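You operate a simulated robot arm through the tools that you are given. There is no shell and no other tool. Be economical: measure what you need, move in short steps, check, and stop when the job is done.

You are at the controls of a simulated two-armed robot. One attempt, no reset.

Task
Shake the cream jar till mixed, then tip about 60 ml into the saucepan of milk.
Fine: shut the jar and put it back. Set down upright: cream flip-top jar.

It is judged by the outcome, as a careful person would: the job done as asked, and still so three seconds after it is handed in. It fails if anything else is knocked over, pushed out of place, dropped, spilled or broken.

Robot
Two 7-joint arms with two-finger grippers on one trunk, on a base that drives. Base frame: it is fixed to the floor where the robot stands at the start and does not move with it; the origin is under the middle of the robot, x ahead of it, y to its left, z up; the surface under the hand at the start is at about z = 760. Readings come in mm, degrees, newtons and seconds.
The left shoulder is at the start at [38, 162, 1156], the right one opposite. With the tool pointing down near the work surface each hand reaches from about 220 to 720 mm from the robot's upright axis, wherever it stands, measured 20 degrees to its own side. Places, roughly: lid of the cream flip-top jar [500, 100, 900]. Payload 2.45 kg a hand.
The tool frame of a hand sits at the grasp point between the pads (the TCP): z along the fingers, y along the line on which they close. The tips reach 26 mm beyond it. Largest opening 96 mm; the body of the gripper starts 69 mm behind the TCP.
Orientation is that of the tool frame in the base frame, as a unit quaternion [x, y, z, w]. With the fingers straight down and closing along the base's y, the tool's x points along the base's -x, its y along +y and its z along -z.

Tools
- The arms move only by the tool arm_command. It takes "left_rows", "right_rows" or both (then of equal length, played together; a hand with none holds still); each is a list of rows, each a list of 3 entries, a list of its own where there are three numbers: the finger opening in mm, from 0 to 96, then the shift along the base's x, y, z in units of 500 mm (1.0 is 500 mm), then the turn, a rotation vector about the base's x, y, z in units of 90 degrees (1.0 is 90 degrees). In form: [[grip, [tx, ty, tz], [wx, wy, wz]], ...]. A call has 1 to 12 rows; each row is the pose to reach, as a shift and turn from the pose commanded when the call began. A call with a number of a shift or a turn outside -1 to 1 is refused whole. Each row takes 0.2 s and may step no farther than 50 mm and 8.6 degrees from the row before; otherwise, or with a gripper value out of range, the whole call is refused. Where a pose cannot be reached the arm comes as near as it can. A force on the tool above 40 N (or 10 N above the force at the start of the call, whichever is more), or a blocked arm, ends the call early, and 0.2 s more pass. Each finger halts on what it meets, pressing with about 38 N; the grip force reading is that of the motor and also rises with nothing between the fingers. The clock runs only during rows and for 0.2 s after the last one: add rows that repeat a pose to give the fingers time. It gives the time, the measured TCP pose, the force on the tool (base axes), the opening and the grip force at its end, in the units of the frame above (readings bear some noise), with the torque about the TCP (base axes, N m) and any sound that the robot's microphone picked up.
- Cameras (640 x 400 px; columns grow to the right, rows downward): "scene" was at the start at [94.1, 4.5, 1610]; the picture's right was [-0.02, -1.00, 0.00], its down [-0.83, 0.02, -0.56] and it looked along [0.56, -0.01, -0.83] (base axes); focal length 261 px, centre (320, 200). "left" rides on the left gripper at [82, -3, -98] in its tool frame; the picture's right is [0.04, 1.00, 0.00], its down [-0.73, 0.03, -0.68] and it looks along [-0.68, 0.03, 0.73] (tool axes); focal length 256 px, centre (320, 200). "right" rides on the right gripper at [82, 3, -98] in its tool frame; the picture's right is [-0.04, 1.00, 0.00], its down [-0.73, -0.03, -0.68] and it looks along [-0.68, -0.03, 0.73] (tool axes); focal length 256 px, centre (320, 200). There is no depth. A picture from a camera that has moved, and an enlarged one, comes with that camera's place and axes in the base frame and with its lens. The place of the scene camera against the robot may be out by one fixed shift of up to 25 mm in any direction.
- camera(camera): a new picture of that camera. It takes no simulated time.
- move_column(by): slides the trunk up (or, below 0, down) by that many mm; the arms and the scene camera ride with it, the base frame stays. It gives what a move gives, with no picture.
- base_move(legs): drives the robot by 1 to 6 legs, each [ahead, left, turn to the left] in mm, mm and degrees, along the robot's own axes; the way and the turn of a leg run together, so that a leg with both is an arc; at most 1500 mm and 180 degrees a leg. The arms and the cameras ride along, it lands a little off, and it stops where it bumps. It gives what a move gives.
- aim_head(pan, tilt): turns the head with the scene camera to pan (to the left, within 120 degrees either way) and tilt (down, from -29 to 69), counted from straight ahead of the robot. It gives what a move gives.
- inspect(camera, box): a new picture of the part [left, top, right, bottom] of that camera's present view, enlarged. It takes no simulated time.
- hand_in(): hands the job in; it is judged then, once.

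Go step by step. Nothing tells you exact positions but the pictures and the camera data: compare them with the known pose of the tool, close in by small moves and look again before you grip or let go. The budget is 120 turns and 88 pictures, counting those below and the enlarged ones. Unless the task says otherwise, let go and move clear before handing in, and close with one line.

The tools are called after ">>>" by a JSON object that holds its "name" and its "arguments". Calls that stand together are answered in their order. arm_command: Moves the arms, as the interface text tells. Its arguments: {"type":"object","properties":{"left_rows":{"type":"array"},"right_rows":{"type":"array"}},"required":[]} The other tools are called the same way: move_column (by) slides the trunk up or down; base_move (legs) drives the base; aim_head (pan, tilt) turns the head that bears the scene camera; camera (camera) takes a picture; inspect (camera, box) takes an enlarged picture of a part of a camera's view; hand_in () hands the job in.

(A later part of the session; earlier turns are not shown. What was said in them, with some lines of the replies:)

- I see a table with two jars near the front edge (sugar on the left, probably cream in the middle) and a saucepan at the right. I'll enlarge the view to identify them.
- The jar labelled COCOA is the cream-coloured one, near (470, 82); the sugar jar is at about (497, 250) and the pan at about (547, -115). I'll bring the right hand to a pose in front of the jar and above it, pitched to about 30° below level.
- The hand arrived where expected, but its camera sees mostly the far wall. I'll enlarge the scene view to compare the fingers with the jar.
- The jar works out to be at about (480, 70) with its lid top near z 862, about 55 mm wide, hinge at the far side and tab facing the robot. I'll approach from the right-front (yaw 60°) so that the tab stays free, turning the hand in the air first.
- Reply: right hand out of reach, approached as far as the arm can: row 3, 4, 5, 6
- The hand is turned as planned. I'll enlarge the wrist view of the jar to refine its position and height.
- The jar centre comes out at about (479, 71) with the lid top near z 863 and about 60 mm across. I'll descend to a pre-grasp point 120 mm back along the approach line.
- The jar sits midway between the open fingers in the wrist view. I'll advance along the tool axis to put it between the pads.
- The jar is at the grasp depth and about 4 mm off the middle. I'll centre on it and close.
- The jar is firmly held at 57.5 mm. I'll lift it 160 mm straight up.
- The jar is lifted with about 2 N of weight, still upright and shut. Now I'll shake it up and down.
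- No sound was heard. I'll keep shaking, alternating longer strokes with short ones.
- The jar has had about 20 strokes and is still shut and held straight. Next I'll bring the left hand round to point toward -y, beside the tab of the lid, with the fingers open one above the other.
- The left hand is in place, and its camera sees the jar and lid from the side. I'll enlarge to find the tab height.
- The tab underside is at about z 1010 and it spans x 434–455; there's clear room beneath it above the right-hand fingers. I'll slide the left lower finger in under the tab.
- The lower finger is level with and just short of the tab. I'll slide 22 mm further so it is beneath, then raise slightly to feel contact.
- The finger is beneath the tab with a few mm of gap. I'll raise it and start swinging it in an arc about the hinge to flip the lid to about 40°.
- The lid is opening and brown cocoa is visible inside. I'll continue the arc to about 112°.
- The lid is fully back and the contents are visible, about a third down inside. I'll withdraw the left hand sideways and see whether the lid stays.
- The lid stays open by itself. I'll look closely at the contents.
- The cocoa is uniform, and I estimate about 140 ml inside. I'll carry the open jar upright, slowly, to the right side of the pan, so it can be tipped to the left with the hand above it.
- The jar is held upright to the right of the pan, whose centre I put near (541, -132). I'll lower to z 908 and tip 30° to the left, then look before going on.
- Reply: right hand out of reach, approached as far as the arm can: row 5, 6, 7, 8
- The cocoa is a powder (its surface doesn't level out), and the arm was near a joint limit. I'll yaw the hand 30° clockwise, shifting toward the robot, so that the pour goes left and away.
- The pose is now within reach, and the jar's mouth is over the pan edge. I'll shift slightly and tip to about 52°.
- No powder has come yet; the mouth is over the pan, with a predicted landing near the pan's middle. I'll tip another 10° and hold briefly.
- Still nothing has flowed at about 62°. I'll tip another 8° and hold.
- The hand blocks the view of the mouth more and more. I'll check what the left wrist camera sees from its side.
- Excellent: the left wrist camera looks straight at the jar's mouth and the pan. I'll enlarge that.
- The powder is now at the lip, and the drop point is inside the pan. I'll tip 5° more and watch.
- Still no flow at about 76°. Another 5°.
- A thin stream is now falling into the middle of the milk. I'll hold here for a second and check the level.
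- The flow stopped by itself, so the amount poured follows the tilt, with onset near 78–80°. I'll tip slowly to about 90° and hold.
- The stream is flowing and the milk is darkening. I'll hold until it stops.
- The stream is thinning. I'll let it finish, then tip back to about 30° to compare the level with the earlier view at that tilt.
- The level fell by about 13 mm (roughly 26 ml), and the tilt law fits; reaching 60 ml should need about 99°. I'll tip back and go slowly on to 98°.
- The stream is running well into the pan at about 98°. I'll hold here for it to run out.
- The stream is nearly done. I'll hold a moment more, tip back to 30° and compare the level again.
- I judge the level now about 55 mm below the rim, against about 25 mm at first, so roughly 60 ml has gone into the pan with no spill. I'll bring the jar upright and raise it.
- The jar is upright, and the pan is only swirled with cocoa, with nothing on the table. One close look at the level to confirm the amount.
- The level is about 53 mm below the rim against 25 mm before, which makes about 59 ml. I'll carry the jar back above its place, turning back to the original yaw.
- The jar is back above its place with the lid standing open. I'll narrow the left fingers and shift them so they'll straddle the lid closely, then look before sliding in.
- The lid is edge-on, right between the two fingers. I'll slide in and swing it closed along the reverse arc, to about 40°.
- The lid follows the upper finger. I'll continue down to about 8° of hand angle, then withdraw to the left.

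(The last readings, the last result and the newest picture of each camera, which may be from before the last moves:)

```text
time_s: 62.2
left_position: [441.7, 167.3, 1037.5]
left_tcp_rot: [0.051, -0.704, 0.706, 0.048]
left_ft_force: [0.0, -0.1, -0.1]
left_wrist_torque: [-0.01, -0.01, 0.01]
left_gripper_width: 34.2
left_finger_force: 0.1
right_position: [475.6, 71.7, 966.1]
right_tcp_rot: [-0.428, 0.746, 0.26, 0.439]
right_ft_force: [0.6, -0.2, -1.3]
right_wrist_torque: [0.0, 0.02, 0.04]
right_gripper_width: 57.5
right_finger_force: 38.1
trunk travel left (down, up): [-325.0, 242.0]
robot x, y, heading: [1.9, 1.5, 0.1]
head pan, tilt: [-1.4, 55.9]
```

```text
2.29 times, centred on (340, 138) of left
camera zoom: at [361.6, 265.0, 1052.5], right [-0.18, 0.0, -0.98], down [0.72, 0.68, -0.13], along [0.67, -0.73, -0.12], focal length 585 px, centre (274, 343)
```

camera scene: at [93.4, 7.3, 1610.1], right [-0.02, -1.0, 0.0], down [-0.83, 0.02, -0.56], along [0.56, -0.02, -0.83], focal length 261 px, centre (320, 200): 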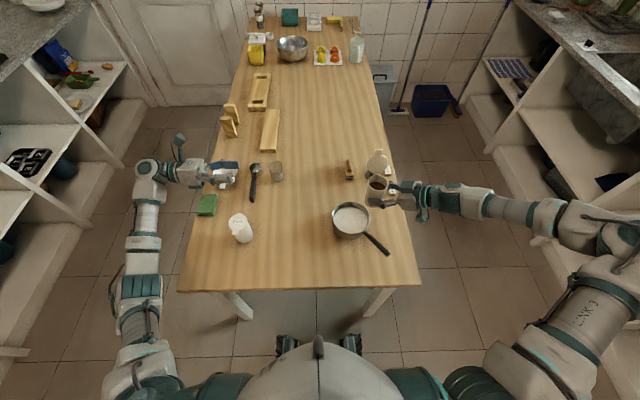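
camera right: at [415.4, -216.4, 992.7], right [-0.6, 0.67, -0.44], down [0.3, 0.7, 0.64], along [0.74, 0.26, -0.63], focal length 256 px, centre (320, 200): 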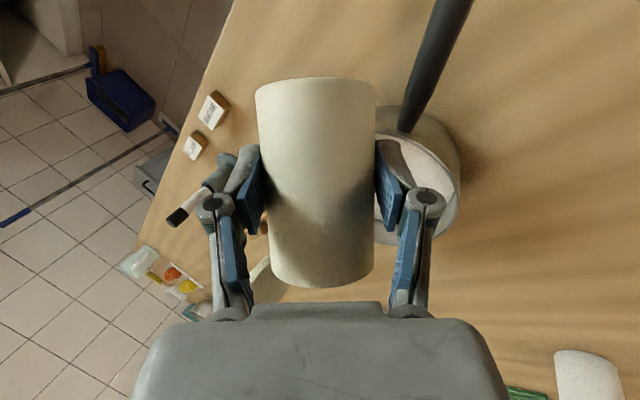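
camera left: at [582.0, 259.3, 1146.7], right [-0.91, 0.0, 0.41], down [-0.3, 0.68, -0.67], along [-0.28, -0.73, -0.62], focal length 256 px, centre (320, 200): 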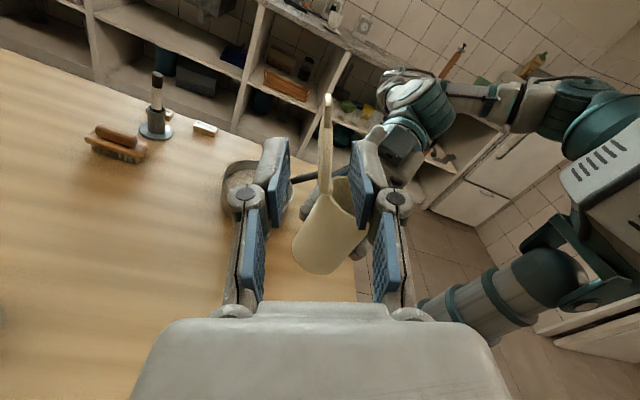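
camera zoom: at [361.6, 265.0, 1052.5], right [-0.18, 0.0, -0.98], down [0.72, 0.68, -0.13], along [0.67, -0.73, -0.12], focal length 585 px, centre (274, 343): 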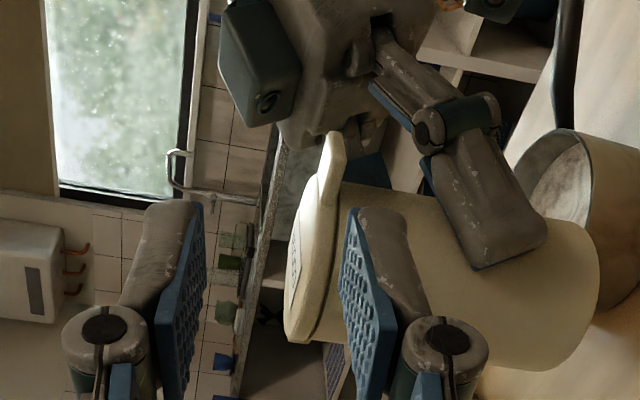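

The lid has swung shut on its own, or nearly so. I'll press it gently from above with the closed fingers to make sure.

>>> {"name": "arm_command", "arguments": {"left_rows": [[10, [0.02, 0, 0.03], [0, -0.045, 0]], [0, [0.04, 0, 0.045], [0, -0.089, 0]], [0, [0.04, -0.08, 0.045], [0, -0.089, 0]], [0, [0.04, -0.165, 0.045], [0, -0.089, 0]], [0, [0.04, -0.165, 0.02], [0, -0.089, 0]], [0, [0.04, -0.165, 0.0], [0, -0.089, 0]], [0, [0.04, -0.165, -0.006], [0, -0.089, 0]], [0, [0.04, -0.165, -0.006], [0, -0.089, 0]]]}}

>>> {"name": "inspect", "arguments": {"camera": "left", "box": [200, 50, 480, 225]}}

```text
time_s: 64.0
left_position: [462.5, 82.6, 1035.3]
left_tcp_rot: [0.001, -0.706, 0.708, -0.002]
left_ft_force: [0.2, 0.5, 14.4]
left_wrist_torque: [0.29, -0.04, -0.03]
left_gripper_width: 0.0
left_finger_force: 28.4
right_position: [475.9, 70.0, 965.0]
right_tcp_rot: [-0.428, 0.747, 0.26, 0.437]
right_ft_force: [-0.4, -0.6, -15.0]
right_wrist_torque: [-0.5, -0.21, 0.01]
right_gripper_width: 57.6
right_finger_force: 38.3
trunk travel left (down, up): [-325.0, 242.0]
robot x, y, heading: [1.0, -2.7, -0.1]
head pan, tilt: [-1.4, 55.9]
```

```text
2.29 times, centred on (340, 138) of left
camera zoom: at [380.3, 180.0, 1038.4], right [-0.04, 0.0, -1.0], down [0.73, 0.68, -0.03], along [0.68, -0.73, -0.02], focal length 585 px, centre (274, 343)
```

zoom: 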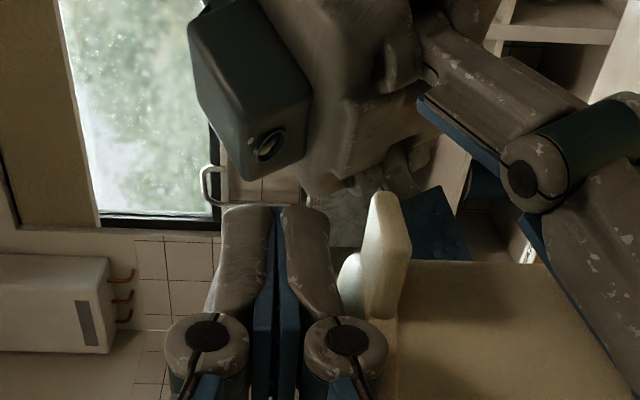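

The lid is firmly shut, taking 14 N. I'll withdraw the left hand up and to the left.

>>> {"name": "arm_command", "arguments": {"left_rows": [[0, [0, 0, 0.03], [0, 0, 0]], [0, [0, 0, 0.08], [0, 0, 0]], [0, [0, 0.09, 0.1], [0, 0, 0]], [0, [0, 0.18, 0.12], [0, 0, 0]], [0, [0, 0.27, 0.14], [0, 0, 0]], [0, [0, 0.36, 0.16], [0, 0, 0]]]}}

>>> {"name": "arm_command", "arguments": {"right_rows": [[40, [0, 0, -0.06], [-0.005, 0, 0]], [40, [0, 0, -0.13], [-0.01, 0, 0]], [40, [0, 0, -0.2], [-0.014, 0, 0]], [40, [0, 0, -0.26], [-0.014, 0, 0]], [40, [0, 0, -0.295], [-0.014, 0, 0]], [40, [0, 0, -0.295], [-0.014, 0, 0]]]}}

>>> {"name": "inspect", "arguments": {"camera": "scene", "box": [220, 170, 364, 260]}}

>>> {"name": "camera", "arguments": {"camera": "right"}}

```text
time_s: 65.4
left_position: [460.2, 266.0, 1115.8]
left_tcp_rot: [0.0, -0.706, 0.708, 0.0]
left_ft_force: [0.4, 0.6, 0.2]
left_wrist_torque: [0.02, 0.01, 0.01]
left_gripper_width: 0.0
left_finger_force: 28.1
right_position: [475.4, 70.8, 966.7]
right_tcp_rot: [-0.428, 0.746, 0.259, 0.439]
right_ft_force: [-0.7, 0.7, -1.0]
right_wrist_torque: [-0.01, 0.01, 0.0]
right_gripper_width: 57.3
right_finger_force: 37.9
trunk travel left (down, up): [-325.0, 242.0]
robot x, y, heading: [1.5, 0.7, -0.1]
head pan, tilt: [-1.4, 55.9]
```

```text
time_s: 66.8
left_position: [459.7, 264.9, 1115.9]
left_tcp_rot: [0.002, -0.706, 0.709, -0.001]
left_ft_force: [0.6, -0.6, 0.8]
left_wrist_torque: [-0.01, 0.0, -0.02]
left_gripper_width: 0.0
left_finger_force: 28.8
right_position: [474.1, 69.9, 816.5]
right_tcp_rot: [-0.432, 0.749, 0.251, 0.434]
right_ft_force: [-0.3, -0.5, -0.9]
right_wrist_torque: [0.01, 0.03, -0.02]
right_gripper_width: 57.6
right_finger_force: 37.6
trunk travel left (down, up): [-325.0, 242.0]
robot x, y, heading: [0.5, -0.5, -0.1]
head pan, tilt: [-1.4, 55.9]
```

```text
4.44 times, centred on (292, 215) of scene
camera zoom: at [92.3, 5.8, 1610.2], right [-0.02, -1.0, 0.0], down [-0.83, 0.02, -0.56], along [0.56, -0.02, -0.83], focal length 1161 px, centre (444, 133)
```

zoom: 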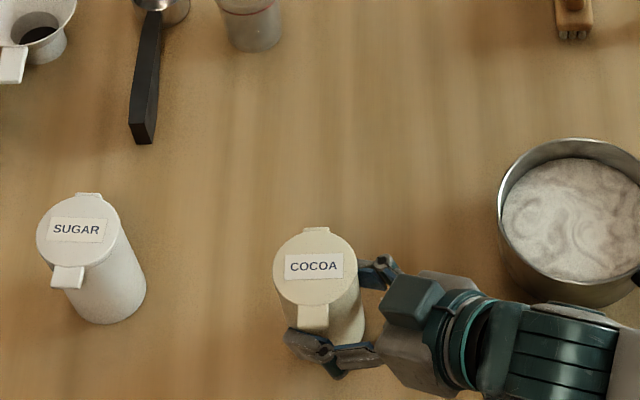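

```text
21 pictures are left
camera right: at [408.4, -37.6, 795.2], right [-0.86, 0.52, 0.04], down [-0.09, -0.21, 0.97], along [0.51, 0.83, 0.22], focal length 256 px, centre (320, 200)
```

right: 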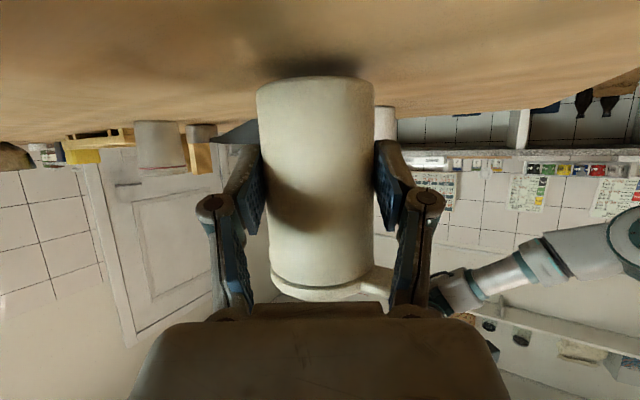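

The jar is just above its spot, upright and shut. I'll lower in small steps and feel for the table.

>>> {"name": "arm_command", "arguments": {"right_rows": [[40, [0, 0, -0.006], [0, 0, 0]], [40, [0, 0, -0.01], [0, 0, 0]], [40, [0, 0, -0.014], [0, 0, 0]], [40, [0, 0, -0.014], [0, 0, 0]]]}}

```text
time_s: 67.8
left_position: [459.8, 264.5, 1115.9]
left_tcp_rot: [0.001, -0.706, 0.708, -0.002]
left_ft_force: [-0.3, 0.5, 0.1]
left_wrist_torque: [-0.01, -0.03, -0.02]
left_gripper_width: 0.0
left_finger_force: 28.2
right_position: [474.1, 69.6, 809.8]
right_tcp_rot: [-0.433, 0.749, 0.252, 0.434]
right_ft_force: [0.0, -0.2, -0.9]
right_wrist_torque: [-0.02, 0.0, 0.02]
right_gripper_width: 57.6
right_finger_force: 38.4
trunk travel left (down, up): [-325.0, 242.0]
robot x, y, heading: [-5.6, 0.7, -0.0]
head pan, tilt: [-1.4, 55.9]
```

No contact yet at z 810; I'll go 2–3 mm more.

>>> {"name": "arm_command", "arguments": {"right_rows": [[40, [0, 0, -0.002], [0, 0, 0]], [40, [0, 0, -0.004], [0, 0, 0]], [40, [0, 0, -0.004], [0, 0, 0]]]}}

>>> {"name": "inspect", "arguments": {"camera": "right", "box": [220, 50, 412, 170]}}

```text
time_s: 68.6
left_position: [458.9, 265.0, 1116.1]
left_tcp_rot: [0.001, -0.707, 0.708, -0.001]
left_ft_force: [-0.1, -0.2, -0.2]
left_wrist_torque: [0.0, 0.0, 0.0]
left_gripper_width: 0.2
left_finger_force: 29.0
right_position: [474.9, 70.4, 808.3]
right_tcp_rot: [-0.434, 0.749, 0.252, 0.433]
right_ft_force: [0.2, 0.2, -0.2]
right_wrist_torque: [0.03, 0.0, -0.01]
right_gripper_width: 57.5
right_finger_force: 37.6
trunk travel left (down, up): [-325.0, 242.0]
robot x, y, heading: [0.1, 1.3, 0.2]
head pan, tilt: [-1.4, 55.9]
```

```text
3.33 times, centred on (316, 110) of right
camera zoom: at [409.8, -38.1, 787.6], right [-0.86, 0.52, 0.04], down [-0.09, -0.21, 0.97], along [0.51, 0.83, 0.22], focal length 853 px, centre (333, 500)
```

zoom: 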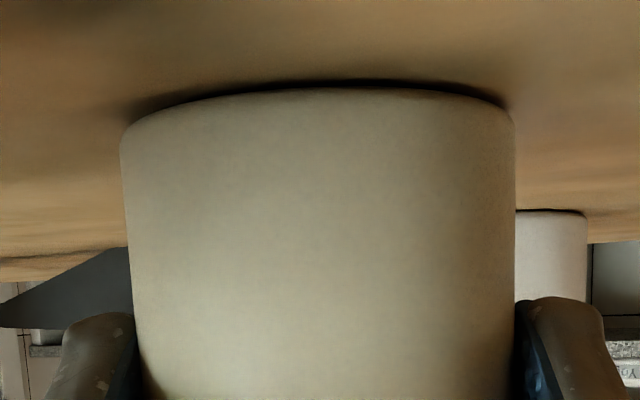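

The jar is all but touching the table (the force is easing off). I'll go 1 mm more to confirm contact.

>>> {"name": "arm_command", "arguments": {"right_rows": [[40, [0, 0, -0.002], [0, 0, 0]], [40, [0, 0, -0.002], [0, 0, 0]]]}}

```text
time_s: 69.2
left_position: [458.8, 264.0, 1115.3]
left_tcp_rot: [0.001, -0.706, 0.708, -0.002]
left_ft_force: [0.0, -0.3, 0.8]
left_wrist_torque: [0.02, 0.02, -0.01]
left_gripper_width: 0.1
left_finger_force: 28.3
right_position: [475.1, 70.8, 810.0]
right_tcp_rot: [-0.433, 0.748, 0.253, 0.434]
right_ft_force: [-0.7, -1.1, 3.6]
right_wrist_torque: [0.08, -0.01, -0.01]
right_gripper_width: 57.6
right_finger_force: 37.8
trunk travel left (down, up): [-325.0, 242.0]
robot x, y, heading: [0.3, 0.1, 0.0]
head pan, tilt: [-1.4, 55.9]
```

The table now bears the jar (3.6 N upward). I'll open the fingers gradually and then back out along the tool axis.

>>> {"name": "arm_command", "arguments": {"right_rows": [[62, [0, 0, 0], [0, 0, 0]], [75, [0, 0, 0], [0, 0, 0]], [90, [0, 0, 0], [0, 0, 0]], [96, [0, 0, 0], [0, 0, 0]], [96, [0, 0, 0], [0, 0, 0]]]}}

>>> {"name": "camera", "arguments": {"camera": "right"}}

```text
time_s: 70.4
left_position: [460.6, 264.4, 1116.1]
left_tcp_rot: [0.001, -0.707, 0.708, -0.003]
left_ft_force: [-0.7, -0.4, -1.1]
left_wrist_torque: [-0.01, 0.01, 0.0]
left_gripper_width: 0.0
left_finger_force: 28.2
right_position: [475.2, 71.5, 807.6]
right_tcp_rot: [-0.433, 0.749, 0.252, 0.434]
right_ft_force: [0.3, 0.6, -0.2]
right_wrist_torque: [0.0, 0.02, 0.0]
right_gripper_width: 96.0
right_finger_force: 0.0
trunk travel left (down, up): [-325.0, 242.0]
robot x, y, heading: [-1.2, -1.3, 0.2]
head pan, tilt: [-1.4, 55.9]
```

```text
19 pictures are left
camera right: at [409.8, -37.7, 787.0], right [-0.86, 0.52, 0.04], down [-0.09, -0.21, 0.97], along [0.51, 0.83, 0.22], focal length 256 px, centre (320, 200)
```

right: 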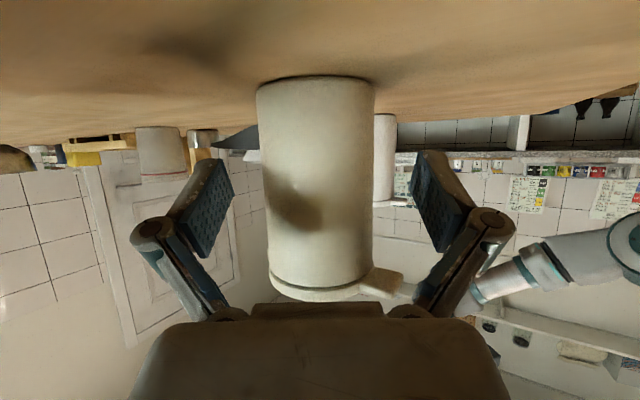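

The jar stands free and upright between the open fingers. I'll back straight out and raise the hand.

>>> {"name": "arm_command", "arguments": {"right_rows": [[96, [-0.02, -0.035, 0.023], [0, 0, 0]], [96, [-0.05, -0.086, 0.058], [0, 0, 0]], [96, [-0.08, -0.138, 0.092], [0, 0, 0]], [96, [-0.104, -0.18, 0.12], [0, 0, 0]], [96, [-0.104, -0.2, 0.2], [0, 0, 0]], [96, [-0.104, -0.22, 0.28], [0, 0, 0]], [96, [-0.104, -0.24, 0.36], [0, 0, 0]]]}}

>>> {"name": "inspect", "arguments": {"camera": "scene", "box": [190, 150, 430, 300]}}

```text
time_s: 72.0
left_position: [460.2, 263.7, 1116.5]
left_tcp_rot: [0.0, -0.706, 0.708, -0.001]
left_ft_force: [-0.2, 0.1, -0.1]
left_wrist_torque: [0.01, -0.04, 0.01]
left_gripper_width: 0.0
left_finger_force: 28.8
right_position: [423.7, -50.3, 989.3]
right_tcp_rot: [-0.433, 0.749, 0.251, 0.434]
right_ft_force: [0.0, 0.1, -0.1]
right_wrist_torque: [0.0, 0.0, 0.01]
right_gripper_width: 95.9
right_finger_force: 0.0
trunk travel left (down, up): [-325.0, 242.0]
robot x, y, heading: [0.7, -1.1, 0.2]
head pan, tilt: [-1.4, 55.9]
```

```text
2.67 times, centred on (310, 225) of scene
camera zoom: at [91.1, 4.2, 1610.2], right [-0.02, -1.0, 0.0], down [-0.83, 0.02, -0.56], along [0.56, -0.01, -0.83], focal length 696 px, centre (347, 133)
```

zoom: 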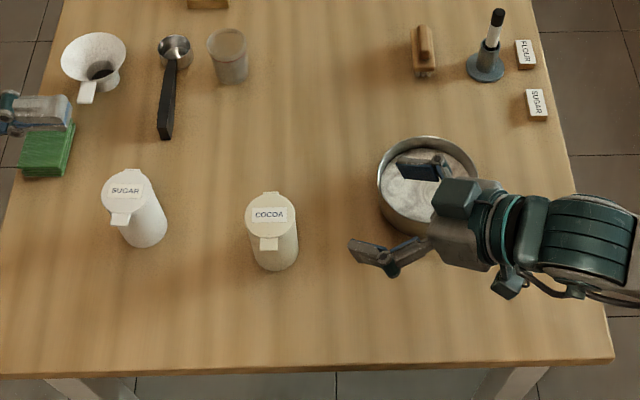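

The cocoa jar stands shut and upright at its original place, nothing else has been moved or spilled, and both hands are clear, so I'm handing in.

>>> {"name": "hand_in", "arguments": {}}

```text
The job is handed in.
```

I shook the cream-coloured jar (the one labelled COCOA), tipped about 60 ml of the cocoa into the saucepan of milk, and set the jar back upright in its place, shut. I estimated the amount from how far the level in the jar dropped. I judged it mixed after about 20 shakes, as the contents looked uniform. I saw no spills, and nothing else was moved.
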